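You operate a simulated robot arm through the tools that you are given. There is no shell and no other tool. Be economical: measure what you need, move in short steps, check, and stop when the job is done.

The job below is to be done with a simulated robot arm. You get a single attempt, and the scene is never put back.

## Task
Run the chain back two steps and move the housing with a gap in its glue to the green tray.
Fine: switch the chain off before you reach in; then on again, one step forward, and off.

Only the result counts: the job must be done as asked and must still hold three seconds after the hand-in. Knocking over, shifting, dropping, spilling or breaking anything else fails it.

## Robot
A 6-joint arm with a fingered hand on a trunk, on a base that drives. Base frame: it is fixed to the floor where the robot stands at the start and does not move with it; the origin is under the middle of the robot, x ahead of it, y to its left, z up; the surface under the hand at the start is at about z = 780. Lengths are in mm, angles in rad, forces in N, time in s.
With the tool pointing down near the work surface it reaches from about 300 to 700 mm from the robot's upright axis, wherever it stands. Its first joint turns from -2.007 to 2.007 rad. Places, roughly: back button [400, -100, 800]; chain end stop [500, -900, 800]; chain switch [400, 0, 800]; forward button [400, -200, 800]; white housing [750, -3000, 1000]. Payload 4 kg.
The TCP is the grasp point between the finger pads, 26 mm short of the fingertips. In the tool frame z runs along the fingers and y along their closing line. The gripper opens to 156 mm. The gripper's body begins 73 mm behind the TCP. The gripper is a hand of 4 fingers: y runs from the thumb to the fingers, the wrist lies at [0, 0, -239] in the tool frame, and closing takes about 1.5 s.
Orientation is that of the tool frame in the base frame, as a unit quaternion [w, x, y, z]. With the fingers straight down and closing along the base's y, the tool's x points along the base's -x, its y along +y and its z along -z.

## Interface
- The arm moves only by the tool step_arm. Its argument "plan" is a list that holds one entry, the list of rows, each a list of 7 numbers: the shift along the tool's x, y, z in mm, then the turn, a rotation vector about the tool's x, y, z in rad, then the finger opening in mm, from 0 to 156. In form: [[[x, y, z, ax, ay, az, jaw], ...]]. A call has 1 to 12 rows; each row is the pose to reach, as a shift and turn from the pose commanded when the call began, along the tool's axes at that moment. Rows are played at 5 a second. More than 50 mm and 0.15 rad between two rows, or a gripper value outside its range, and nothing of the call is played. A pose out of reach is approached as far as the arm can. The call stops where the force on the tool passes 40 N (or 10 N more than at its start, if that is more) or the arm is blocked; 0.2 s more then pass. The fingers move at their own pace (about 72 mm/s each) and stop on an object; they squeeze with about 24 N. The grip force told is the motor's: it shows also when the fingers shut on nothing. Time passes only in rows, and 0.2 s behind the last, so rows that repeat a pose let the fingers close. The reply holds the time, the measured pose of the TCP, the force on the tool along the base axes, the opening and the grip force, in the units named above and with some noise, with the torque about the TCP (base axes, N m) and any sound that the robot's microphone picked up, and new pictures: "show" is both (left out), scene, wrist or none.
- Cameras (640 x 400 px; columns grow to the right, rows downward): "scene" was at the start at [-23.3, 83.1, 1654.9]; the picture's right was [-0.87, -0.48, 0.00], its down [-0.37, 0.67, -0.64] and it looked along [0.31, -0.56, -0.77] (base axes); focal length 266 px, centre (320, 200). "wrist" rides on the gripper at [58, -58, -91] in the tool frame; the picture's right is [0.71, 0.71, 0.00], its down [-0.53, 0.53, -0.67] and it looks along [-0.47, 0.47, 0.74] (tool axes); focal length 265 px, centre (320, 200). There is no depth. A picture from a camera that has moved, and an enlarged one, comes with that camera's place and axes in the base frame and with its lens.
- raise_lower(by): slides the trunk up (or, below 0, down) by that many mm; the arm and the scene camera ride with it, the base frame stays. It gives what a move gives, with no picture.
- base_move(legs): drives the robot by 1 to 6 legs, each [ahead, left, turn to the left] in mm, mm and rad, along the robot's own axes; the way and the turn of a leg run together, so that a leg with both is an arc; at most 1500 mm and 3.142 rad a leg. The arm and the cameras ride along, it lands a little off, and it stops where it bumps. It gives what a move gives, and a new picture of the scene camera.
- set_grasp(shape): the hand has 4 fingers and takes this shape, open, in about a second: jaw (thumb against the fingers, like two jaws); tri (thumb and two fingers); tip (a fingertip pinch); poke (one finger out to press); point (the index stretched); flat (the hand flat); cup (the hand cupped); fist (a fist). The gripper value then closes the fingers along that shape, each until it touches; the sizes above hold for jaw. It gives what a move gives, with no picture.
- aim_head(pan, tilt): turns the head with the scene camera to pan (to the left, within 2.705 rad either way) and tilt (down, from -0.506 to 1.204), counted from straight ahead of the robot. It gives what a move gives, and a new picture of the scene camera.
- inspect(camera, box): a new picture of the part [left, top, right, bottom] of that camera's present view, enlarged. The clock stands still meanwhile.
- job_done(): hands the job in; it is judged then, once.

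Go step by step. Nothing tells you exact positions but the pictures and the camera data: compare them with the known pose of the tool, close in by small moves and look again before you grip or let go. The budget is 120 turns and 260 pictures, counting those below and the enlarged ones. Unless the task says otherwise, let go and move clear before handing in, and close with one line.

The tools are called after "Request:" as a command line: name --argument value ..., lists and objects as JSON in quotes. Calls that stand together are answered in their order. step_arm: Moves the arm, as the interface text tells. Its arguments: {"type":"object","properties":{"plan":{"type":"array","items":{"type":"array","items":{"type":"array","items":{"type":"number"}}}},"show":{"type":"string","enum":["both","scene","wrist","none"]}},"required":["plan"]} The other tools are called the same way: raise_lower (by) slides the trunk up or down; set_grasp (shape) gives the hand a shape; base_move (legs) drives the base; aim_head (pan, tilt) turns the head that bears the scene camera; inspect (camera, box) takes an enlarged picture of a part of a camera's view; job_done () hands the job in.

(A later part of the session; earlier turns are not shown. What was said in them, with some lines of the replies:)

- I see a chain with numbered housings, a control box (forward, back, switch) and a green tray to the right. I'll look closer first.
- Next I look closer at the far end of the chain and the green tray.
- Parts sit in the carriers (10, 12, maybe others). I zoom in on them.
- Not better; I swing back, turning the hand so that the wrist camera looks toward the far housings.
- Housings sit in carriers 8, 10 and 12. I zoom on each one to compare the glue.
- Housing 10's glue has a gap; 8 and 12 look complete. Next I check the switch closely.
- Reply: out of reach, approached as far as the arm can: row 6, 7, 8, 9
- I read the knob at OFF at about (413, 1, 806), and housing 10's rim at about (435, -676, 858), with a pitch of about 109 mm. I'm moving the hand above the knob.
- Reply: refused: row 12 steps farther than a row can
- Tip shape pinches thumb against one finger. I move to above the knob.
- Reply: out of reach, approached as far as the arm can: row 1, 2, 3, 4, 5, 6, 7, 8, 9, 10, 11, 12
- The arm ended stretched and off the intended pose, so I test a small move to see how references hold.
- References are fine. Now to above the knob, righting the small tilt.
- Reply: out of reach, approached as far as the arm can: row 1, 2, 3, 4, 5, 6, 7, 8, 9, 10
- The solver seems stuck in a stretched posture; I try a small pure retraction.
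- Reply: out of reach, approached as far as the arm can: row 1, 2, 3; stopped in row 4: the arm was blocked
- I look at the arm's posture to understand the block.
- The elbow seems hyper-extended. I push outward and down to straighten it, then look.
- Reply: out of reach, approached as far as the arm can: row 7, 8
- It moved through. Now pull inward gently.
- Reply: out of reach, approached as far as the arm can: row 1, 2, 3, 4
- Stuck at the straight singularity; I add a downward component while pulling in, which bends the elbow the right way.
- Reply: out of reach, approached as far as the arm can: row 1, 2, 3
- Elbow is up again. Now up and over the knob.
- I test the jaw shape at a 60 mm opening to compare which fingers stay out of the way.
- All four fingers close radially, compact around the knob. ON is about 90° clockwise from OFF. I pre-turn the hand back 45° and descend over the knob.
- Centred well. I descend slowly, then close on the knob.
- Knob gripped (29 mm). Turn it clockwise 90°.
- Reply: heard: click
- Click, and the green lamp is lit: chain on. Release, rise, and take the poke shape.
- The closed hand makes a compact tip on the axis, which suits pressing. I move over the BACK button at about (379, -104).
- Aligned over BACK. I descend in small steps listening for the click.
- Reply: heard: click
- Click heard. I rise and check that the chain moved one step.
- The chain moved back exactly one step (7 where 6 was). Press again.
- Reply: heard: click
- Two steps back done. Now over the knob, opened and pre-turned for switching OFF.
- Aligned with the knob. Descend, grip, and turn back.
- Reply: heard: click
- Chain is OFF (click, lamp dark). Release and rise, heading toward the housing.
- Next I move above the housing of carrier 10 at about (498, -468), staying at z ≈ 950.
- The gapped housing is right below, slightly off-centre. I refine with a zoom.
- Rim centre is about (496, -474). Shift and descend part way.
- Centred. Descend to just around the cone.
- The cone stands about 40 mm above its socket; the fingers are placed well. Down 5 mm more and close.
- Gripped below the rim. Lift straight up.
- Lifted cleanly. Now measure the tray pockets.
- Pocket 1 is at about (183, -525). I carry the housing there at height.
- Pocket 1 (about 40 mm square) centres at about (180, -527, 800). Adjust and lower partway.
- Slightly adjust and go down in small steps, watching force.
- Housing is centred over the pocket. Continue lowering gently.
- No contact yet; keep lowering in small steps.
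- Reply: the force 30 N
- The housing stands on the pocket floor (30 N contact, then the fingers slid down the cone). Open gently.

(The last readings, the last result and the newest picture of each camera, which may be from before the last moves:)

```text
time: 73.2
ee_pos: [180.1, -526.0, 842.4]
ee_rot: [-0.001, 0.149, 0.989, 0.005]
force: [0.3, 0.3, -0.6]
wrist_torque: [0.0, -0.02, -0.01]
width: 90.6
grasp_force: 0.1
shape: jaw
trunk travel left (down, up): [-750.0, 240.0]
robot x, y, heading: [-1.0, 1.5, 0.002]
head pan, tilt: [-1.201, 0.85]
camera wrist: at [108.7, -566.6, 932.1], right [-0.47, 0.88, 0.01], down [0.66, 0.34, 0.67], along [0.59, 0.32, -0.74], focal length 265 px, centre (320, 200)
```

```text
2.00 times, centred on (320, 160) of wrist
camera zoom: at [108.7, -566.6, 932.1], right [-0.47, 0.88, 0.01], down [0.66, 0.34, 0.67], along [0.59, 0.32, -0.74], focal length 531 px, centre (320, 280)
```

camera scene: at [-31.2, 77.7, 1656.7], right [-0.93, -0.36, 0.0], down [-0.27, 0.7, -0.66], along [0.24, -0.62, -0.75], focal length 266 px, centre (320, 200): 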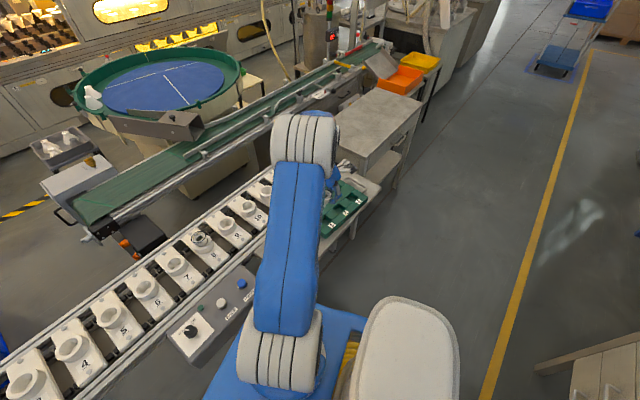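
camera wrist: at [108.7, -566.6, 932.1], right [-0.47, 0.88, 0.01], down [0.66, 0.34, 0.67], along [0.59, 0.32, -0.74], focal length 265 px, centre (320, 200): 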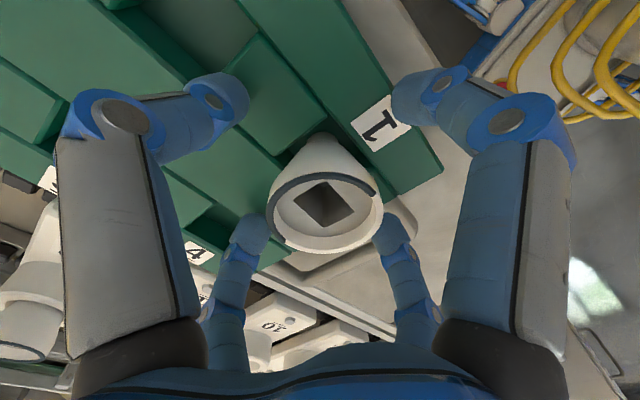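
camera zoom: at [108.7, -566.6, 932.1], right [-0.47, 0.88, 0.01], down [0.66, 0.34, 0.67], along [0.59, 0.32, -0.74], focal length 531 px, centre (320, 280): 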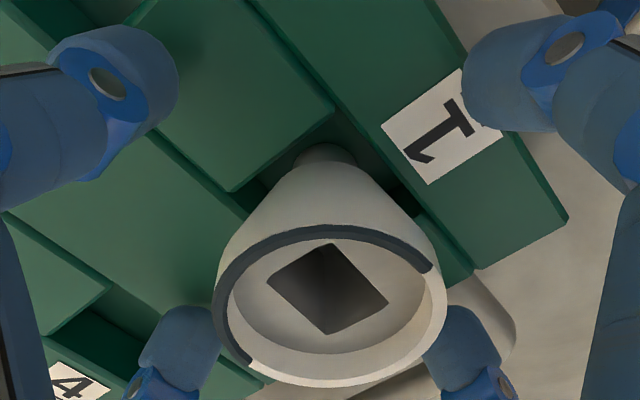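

It stands in pocket 1. Rise straight up and check from above.

Request:
step_arm --plan '[[[0, 0, -15, 0, 0, 0, 95], [0, 0, -40, 0, 0, 0, 95], [0, 0, -70, 0, 0, 0, 95], [0, 0, -100, 0, 0, 0, 95], [0, 0, -125, 0, 0, 0, 95], [0, 0, -125, 0, 0, 0, 95]]]' --show "wrist"

Request:
inspect --camera "wrist" --box '[220, 0, 420, 200]'

```text
time: 74.5
ee_pos: [179.9, -527.6, 968.6]
ee_rot: [-0.001, 0.148, 0.989, 0.005]
force: [0.1, 0.4, 0.1]
wrist_torque: [-0.01, -0.01, 0.04]
width: 90.6
grasp_force: 0.0
shape: jaw
trunk travel left (down, up): [-750.0, 240.0]
robot x, y, heading: [-0.6, 1.4, -0.001]
head pan, tilt: [-1.201, 0.85]
camera wrist: at [108.6, -568.2, 1058.9], right [-0.47, 0.88, 0.01], down [0.66, 0.34, 0.67], along [0.59, 0.32, -0.74], focal length 265 px, centre (320, 200)
```

wrist: 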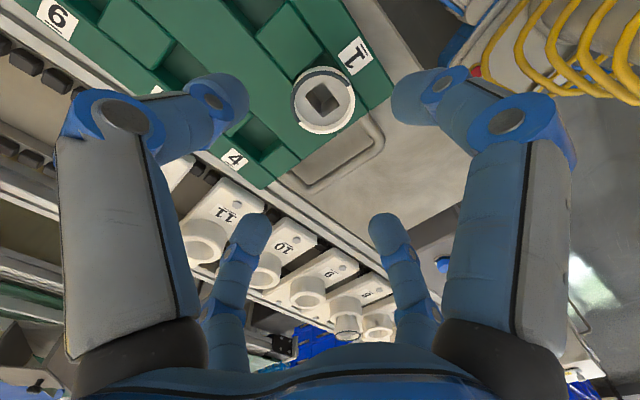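

```text
2.00 times, centred on (320, 100) of wrist
camera zoom: at [108.6, -568.2, 1058.9], right [-0.47, 0.88, 0.01], down [0.66, 0.34, 0.67], along [0.59, 0.32, -0.74], focal length 531 px, centre (320, 400)
```

zoom: 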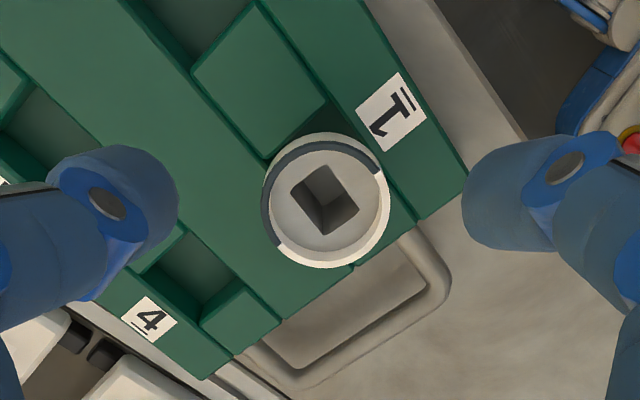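

The housing is set securely in pocket 1. Now back to the knob to switch on.

Request:
step_arm --plan '[[[-5, 40, 0, 0, 0, -0.05, 80], [-11, 87, 0, 0, 0, -0.12, 60], [-17, 135, 0, 0, 0, -0.19, 60], [-22, 183, 0, 0, 0, -0.26, 60], [-28, 231, 0, 0, 0, -0.33, 60], [-34, 280, 0, 0, 0, -0.4, 60], [-40, 329, 0, 0, 0, -0.47, 60], [-46, 378, 0, 0, 0, -0.54, 60], [-52, 427, 0, 0, 0, -0.61, 60], [-58, 476, 0, 0, 0, -0.68, 60], [-64, 525, 0, 0, 0, -0.75, 60], [-69, 572, 0, 0, 0, -0.785, 60]]]' --show "none"

Request:
step_arm --plan '[[[0, 0, 30, 0, 0, 0, 60], [0, 0, 65, 0, 0, 0, 60], [0, 0, 100, 0, 0, 0, 60], [0, 0, 130, 0, 0, 0, 60], [0, 0, 130, 0, 0, 0, 60]]]' --show "wrist"

```text
time: 77.2
ee_pos: [414.2, 6.3, 972.3]
ee_rot: [0.002, -0.242, 0.97, 0.005]
force: [0.6, 0.2, -0.1]
wrist_torque: [0.01, 0.03, 0.03]
width: 58.3
grasp_force: 0.0
shape: jaw
trunk travel left (down, up): [-750.0, 240.0]
robot x, y, heading: [0.1, -2.3, 0.001]
head pan, tilt: [-1.201, 0.85]
```

```text
time: 78.3
ee_pos: [412.5, 3.2, 844.5]
ee_rot: [0.002, -0.242, 0.97, 0.005]
force: [0.1, 1.0, 0.1]
wrist_torque: [0.03, -0.03, 0.0]
width: 58.0
grasp_force: 0.1
shape: jaw
trunk travel left (down, up): [-750.0, 240.0]
robot x, y, heading: [0.9, -0.1, -0.003]
head pan, tilt: [-1.201, 0.85]
camera wrist: at [389.3, -76.6, 934.3], right [-0.96, 0.29, 0.0], down [0.22, 0.7, 0.68], along [0.2, 0.65, -0.74], focal length 265 px, centre (320, 200)
```

wrist: 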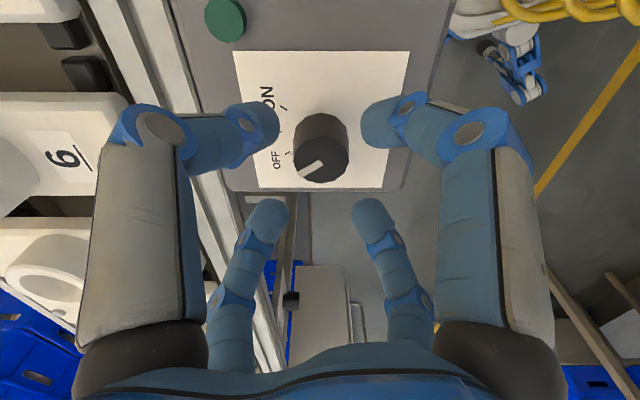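

Aligned again. Descend, grip and turn ON.

Request:
step_arm --plan '[[[0, -1, 12, 0, 0, 0, 60], [0, -1, 24, 0, 0, 0, 60], [0, -1, 35, 0, 0, 0, 60], [0, -1, 35, 0, 0, 0, 20], [0, -1, 35, 0, 0, 0, 20], [0, -1, 35, 0, 0, 0, 20], [0, -1, 35, 0, 0, 0, 20]]]' --show "none"

Request:
step_arm --plan '[[[0, 0, 0, 0, 0, 0.145, 20], [0, 0, 0, 0, 0, 0.29, 20], [0, 0, 0, 0, 0, 0.435, 20], [0, 0, 0, 0, 0, 0.58, 20], [0, 0, 0, 0, 0, 0.725, 20], [0, 0, 0, 0, 0, 0.87, 20], [0, 0, 0, 0, 0, 1.015, 20], [0, 0, 0, 0, 0, 1.16, 20], [0, 0, 0, 0, 0, 1.305, 20], [0, 0, 0, 0, 0, 1.45, 20], [0, 0, 0, 0, 0, 1.59, 20], [0, 0, 0, 0, 0, 1.59, 20]]]' --show "wrist"

```text
time: 80.0
ee_pos: [413.6, -0.4, 807.5]
ee_rot: [0.0, -0.241, 0.97, 0.006]
force: [-0.2, 2.8, -6.2]
wrist_torque: [0.06, 0.01, 0.0]
width: 24.1
grasp_force: 24.1
shape: tri
trunk travel left (down, up): [-750.0, 240.0]
robot x, y, heading: [1.0, -2.1, 0.001]
head pan, tilt: [-1.201, 0.85]
```

```text
time: 82.5
ee_pos: [413.6, 0.2, 808.3]
ee_rot: [-0.003, 0.523, 0.852, 0.005]
force: [-12.6, -12.0, -11.4]
wrist_torque: [-0.31, 0.36, 0.39]
width: 23.8
grasp_force: 24.3
shape: tri
trunk travel left (down, up): [-750.0, 240.0]
robot x, y, heading: [0.4, -1.3, -0.002]
head pan, tilt: [-1.201, 0.85]
heard: click
camera wrist: at [336.2, 23.0, 899.8], right [0.31, 0.95, 0.01], down [0.71, -0.24, 0.66], along [0.63, -0.2, -0.75], focal length 265 px, centre (320, 200)
```

wrist: 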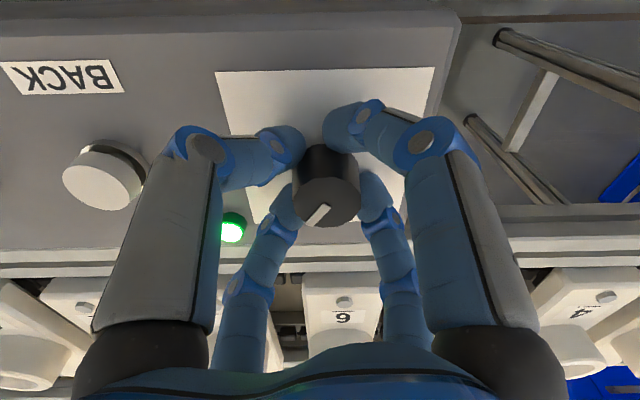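

ON (lamp lit). Release, rise, then go to above FORWARD with the hand closed.

Request:
step_arm --plan '[[[0, 0, 0, 0, 0, 0, 60], [0, 0, 0, 0, 0, 0, 60], [0, 0, 0, 0, 0, 0, 60], [0, 0, -30, 0, 0, 0, 60], [0, 0, -70, 0, 0, 0, 60], [0, 0, -110, 0, 0, -0.14, 60], [0, 0, -130, 0, 0, -0.28, 60], [0, 0, -130, 0, 0, -0.42, 60], [0, 0, -130, 0, 0, -0.56, 60], [0, 0, -130, 0, 0, -0.7, 60], [0, 0, -130, 0, 0, -0.8, 60], [0, 0, -130, 0, 0, -0.8, 60]]]' --show "none"

Request:
step_arm --plan '[[[0, -40, 0, 0, 0, 0, 40], [0, -85, 0, 0, 0, 0, 20], [1, -130, 0, 0, 0, 0, 0], [2, -170, 0, 0, 0, 0, 0], [3, -195, 0, 0, 0, 0, 0], [3, -195, 30, 0, 0, 0, 0], [3, -195, 60, 0, 0, 0, 0], [3, -195, 75, 0, 0, 0, 0], [3, -195, 75, 0, 0, 0, 0]]]' --show "wrist"

```text
time: 85.2
ee_pos: [414.9, 0.6, 936.8]
ee_rot: [-0.001, 0.15, 0.989, 0.005]
force: [-0.9, -0.7, 0.0]
wrist_torque: [-0.04, -0.02, 0.01]
width: 57.6
grasp_force: 0.2
shape: tri
trunk travel left (down, up): [-750.0, 240.0]
robot x, y, heading: [2.5, -1.5, 0.002]
head pan, tilt: [-1.201, 0.85]
```

```text
time: 87.2
ee_pos: [353.8, -183.6, 858.3]
ee_rot: [-0.001, 0.15, 0.989, 0.006]
force: [1.6, -0.2, 0.8]
wrist_torque: [-0.05, -0.01, -0.03]
width: 0.0
grasp_force: 24.2
shape: tri
trunk travel left (down, up): [-750.0, 240.0]
robot x, y, heading: [0.5, 0.3, -0.002]
head pan, tilt: [-1.201, 0.85]
camera wrist: at [281.8, -223.8, 950.2], right [-0.47, 0.88, 0.01], down [0.66, 0.34, 0.67], along [0.59, 0.32, -0.74], focal length 265 px, centre (320, 200)
```

wrist: 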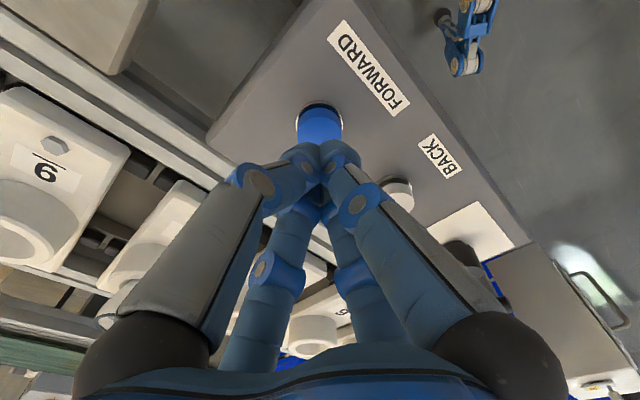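

Aligned over FORWARD. Press once and release.

Request:
step_arm --plan '[[[0, 0, 10, 0, 0, 0, 0], [0, 0, 18, 0, 0, 0, 0], [0, 0, 24, 0, 0, 0, 0], [0, 0, 27, 0, 0, 0, 0], [0, 0, 30, 0, 0, 0, 0], [0, 0, 32, 0, 0, 0, 0], [0, 0, 34, 0, 0, 0, 0], [0, 0, 15, 0, 0, 0, 0], [0, 0, 0, 0, 0, 0, 0], [0, 0, 0, 0, 0, 0, 0], [0, 0, 0, 0, 0, 0, 0], [0, 0, 0, 0, 0, 0, 0]]]' --show "wrist"

```text
time: 89.8
ee_pos: [354.4, -184.3, 860.1]
ee_rot: [-0.001, 0.149, 0.989, 0.006]
force: [0.5, -0.5, -0.8]
wrist_torque: [0.05, -0.01, 0.01]
width: 0.0
grasp_force: 23.9
shape: tri
trunk travel left (down, up): [-750.0, 240.0]
robot x, y, heading: [2.6, -1.7, 0.001]
head pan, tilt: [-1.201, 0.85]
heard: click
camera wrist: at [281.6, -224.2, 951.8], right [-0.47, 0.88, 0.01], down [0.66, 0.34, 0.67], along [0.59, 0.32, -0.74], focal length 265 px, centre (320, 200)
```

wrist: 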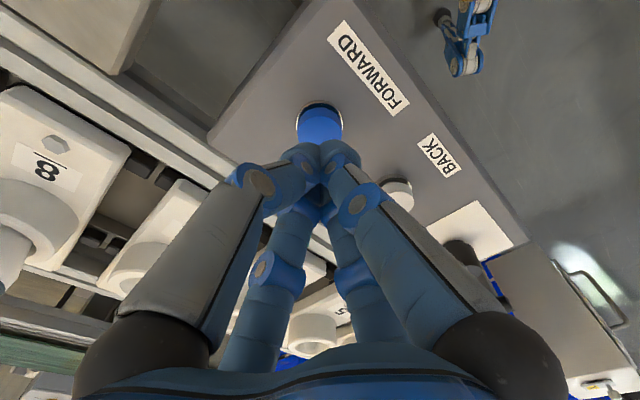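

Chain stepped forward once (8 where 9 was). Now to the knob to switch off.

Request:
step_arm --plan '[[[0, 20, -35, 0, 0, 0, 0], [-1, 60, -45, 0, 0, 0.1, 0], [-1, 105, -45, 0, 0, 0.24, 20], [-2, 150, -45, 0, 0, 0.38, 60], [-3, 193, -45, 0, 0, 0.52, 60], [-3, 193, -45, 0, 0, 0.66, 60], [-3, 193, -45, 0, 0, 0.8, 60], [-3, 193, -10, 0, 0, 0.8, 60], [-3, 193, 22, 0, 0, 0.8, 60], [-3, 193, 22, 0, 0, 0.8, 60]]]' --show "wrist"

```text
time: 92.0
ee_pos: [413.7, -0.9, 842.7]
ee_rot: [-0.003, 0.524, 0.852, 0.006]
force: [-0.7, -0.2, 0.1]
wrist_torque: [0.02, -0.02, 0.02]
width: 57.3
grasp_force: 0.0
shape: jaw
trunk travel left (down, up): [-750.0, 240.0]
robot x, y, heading: [0.5, 3.5, -0.001]
head pan, tilt: [-1.201, 0.85]
camera wrist: at [336.0, 22.4, 934.2], right [0.31, 0.95, 0.01], down [0.71, -0.24, 0.67], along [0.64, -0.2, -0.75], focal length 265 px, centre (320, 200)
```

wrist: 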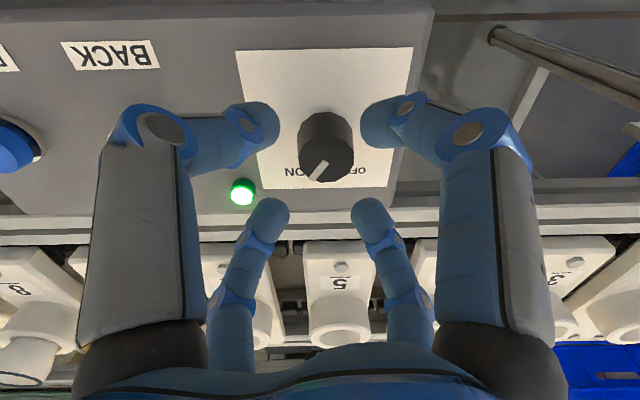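

Request:
step_arm --plan '[[[2, 1, 12, 0, 0, 0, 60], [2, 1, 24, 0, 0, 0, 60], [2, 1, 34, 0, 0, 0, 60], [2, 1, 34, 0, 0, 0, 20], [2, 1, 34, 0, 0, 0, 20], [2, 1, 34, 0, 0, 0, 20], [2, 1, 34, 0, 0, 0, 20]]]' --show "none"

Request:
step_arm --plan '[[[0, 0, 0, 0, 0, -0.145, 20], [0, 0, 0, 0, 0, -0.29, 20], [0, 0, 0, 0, 0, -0.435, 20], [0, 0, 0, 0, 0, -0.58, 20], [0, 0, 0, 0, 0, -0.725, 20], [0, 0, 0, 0, 0, -0.87, 20], [0, 0, 0, 0, 0, -1.015, 20], [0, 0, 0, 0, 0, -1.16, 20], [0, 0, 0, 0, 0, -1.305, 20], [0, 0, 0, 0, 0, -1.45, 20], [0, 0, 0, 0, 0, -1.59, 20], [0, 0, 0, 0, 0, -1.59, 20]]]' --show "none"

Request:
step_arm --plan '[[[0, 0, 0, 0, 0, 0, 60], [0, 0, 0, 0, 0, 0, 60], [0, 0, 0, 0, 0, 0, 60], [0, 0, -30, 0, 0, 0, 60], [0, 0, -70, 0, 0, 0, 60], [0, 0, -110, 0, 0, 0, 60], [0, 0, -150, 0, 0, 0, 60], [0, 0, -150, 0, 0, 0, 60]]]'

Request:
inspect --camera "scene" --box '[200, 130, 400, 260]'

```text
time: 93.5
ee_pos: [412.2, 1.9, 806.1]
ee_rot: [-0.004, 0.523, 0.852, 0.005]
force: [-2.9, 3.2, -7.6]
wrist_torque: [0.08, 0.11, 0.04]
width: 30.3
grasp_force: 23.7
shape: tri
trunk travel left (down, up): [-750.0, 240.0]
robot x, y, heading: [0.9, -1.4, 0.001]
head pan, tilt: [-1.201, 0.85]
```

```text
time: 96.2
ee_pos: [410.6, 0.4, 806.5]
ee_rot: [0.001, -0.243, 0.97, 0.006]
force: [-11.2, -2.5, 1.6]
wrist_torque: [-0.09, 0.16, -0.34]
width: 29.5
grasp_force: 24.0
shape: tri
trunk travel left (down, up): [-750.0, 240.0]
robot x, y, heading: [0.6, 0.7, -0.003]
head pan, tilt: [-1.201, 0.85]
heard: click
```

```text
time: 98.0
ee_pos: [414.8, -2.2, 955.1]
ee_rot: [0.001, -0.242, 0.97, 0.005]
force: [0.2, 0.5, -1.1]
wrist_torque: [0.01, 0.04, -0.02]
width: 57.6
grasp_force: 0.1
shape: tri
trunk travel left (down, up): [-750.0, 240.0]
robot x, y, heading: [0.5, -1.1, 0.002]
head pan, tilt: [-1.201, 0.85]
camera scene: at [-29.7, 77.8, 1656.7], right [-0.93, -0.36, 0.0], down [-0.27, 0.7, -0.66], along [0.24, -0.62, -0.75], focal length 266 px, centre (320, 200)
camera wrist: at [391.0, -82.6, 1045.8], right [-0.96, 0.29, 0.01], down [0.22, 0.7, 0.68], along [0.19, 0.65, -0.74], focal length 265 px, centre (320, 200)
```

scene: 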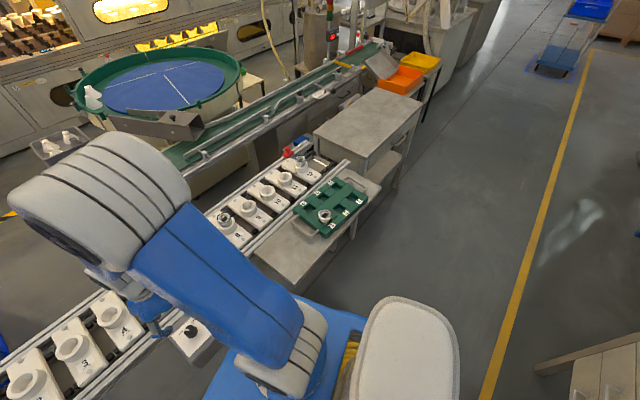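
wrist: 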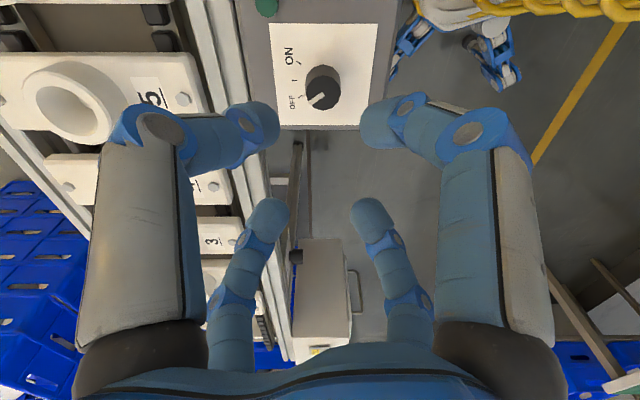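

```text
3.08 times, centred on (300, 195) of scene
camera zoom: at [-29.7, 77.8, 1656.7], right [-0.93, -0.36, 0.0], down [-0.27, 0.7, -0.66], along [0.24, -0.62, -0.75], focal length 820 px, centre (382, 215)
```

zoom: 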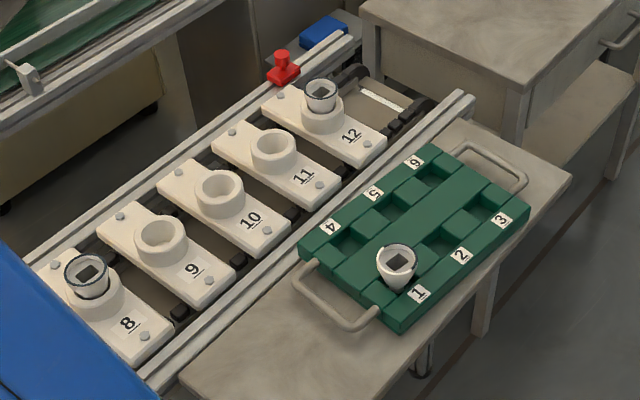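

The switch is OFF with the lamp dark, and the hand is clear. The chain sits one step back from where it started, and the gapped housing stands in tray pocket 1, so I hand in.

Request:
job_done

```text
The job is handed in.
```

I ran the chain back two steps and switched it off, then moved the housing with the gap in its glue (carrier 10) to pocket 1 of the green tray. After that I switched the chain on, stepped it forward once, switched it off again, and handed the job in.
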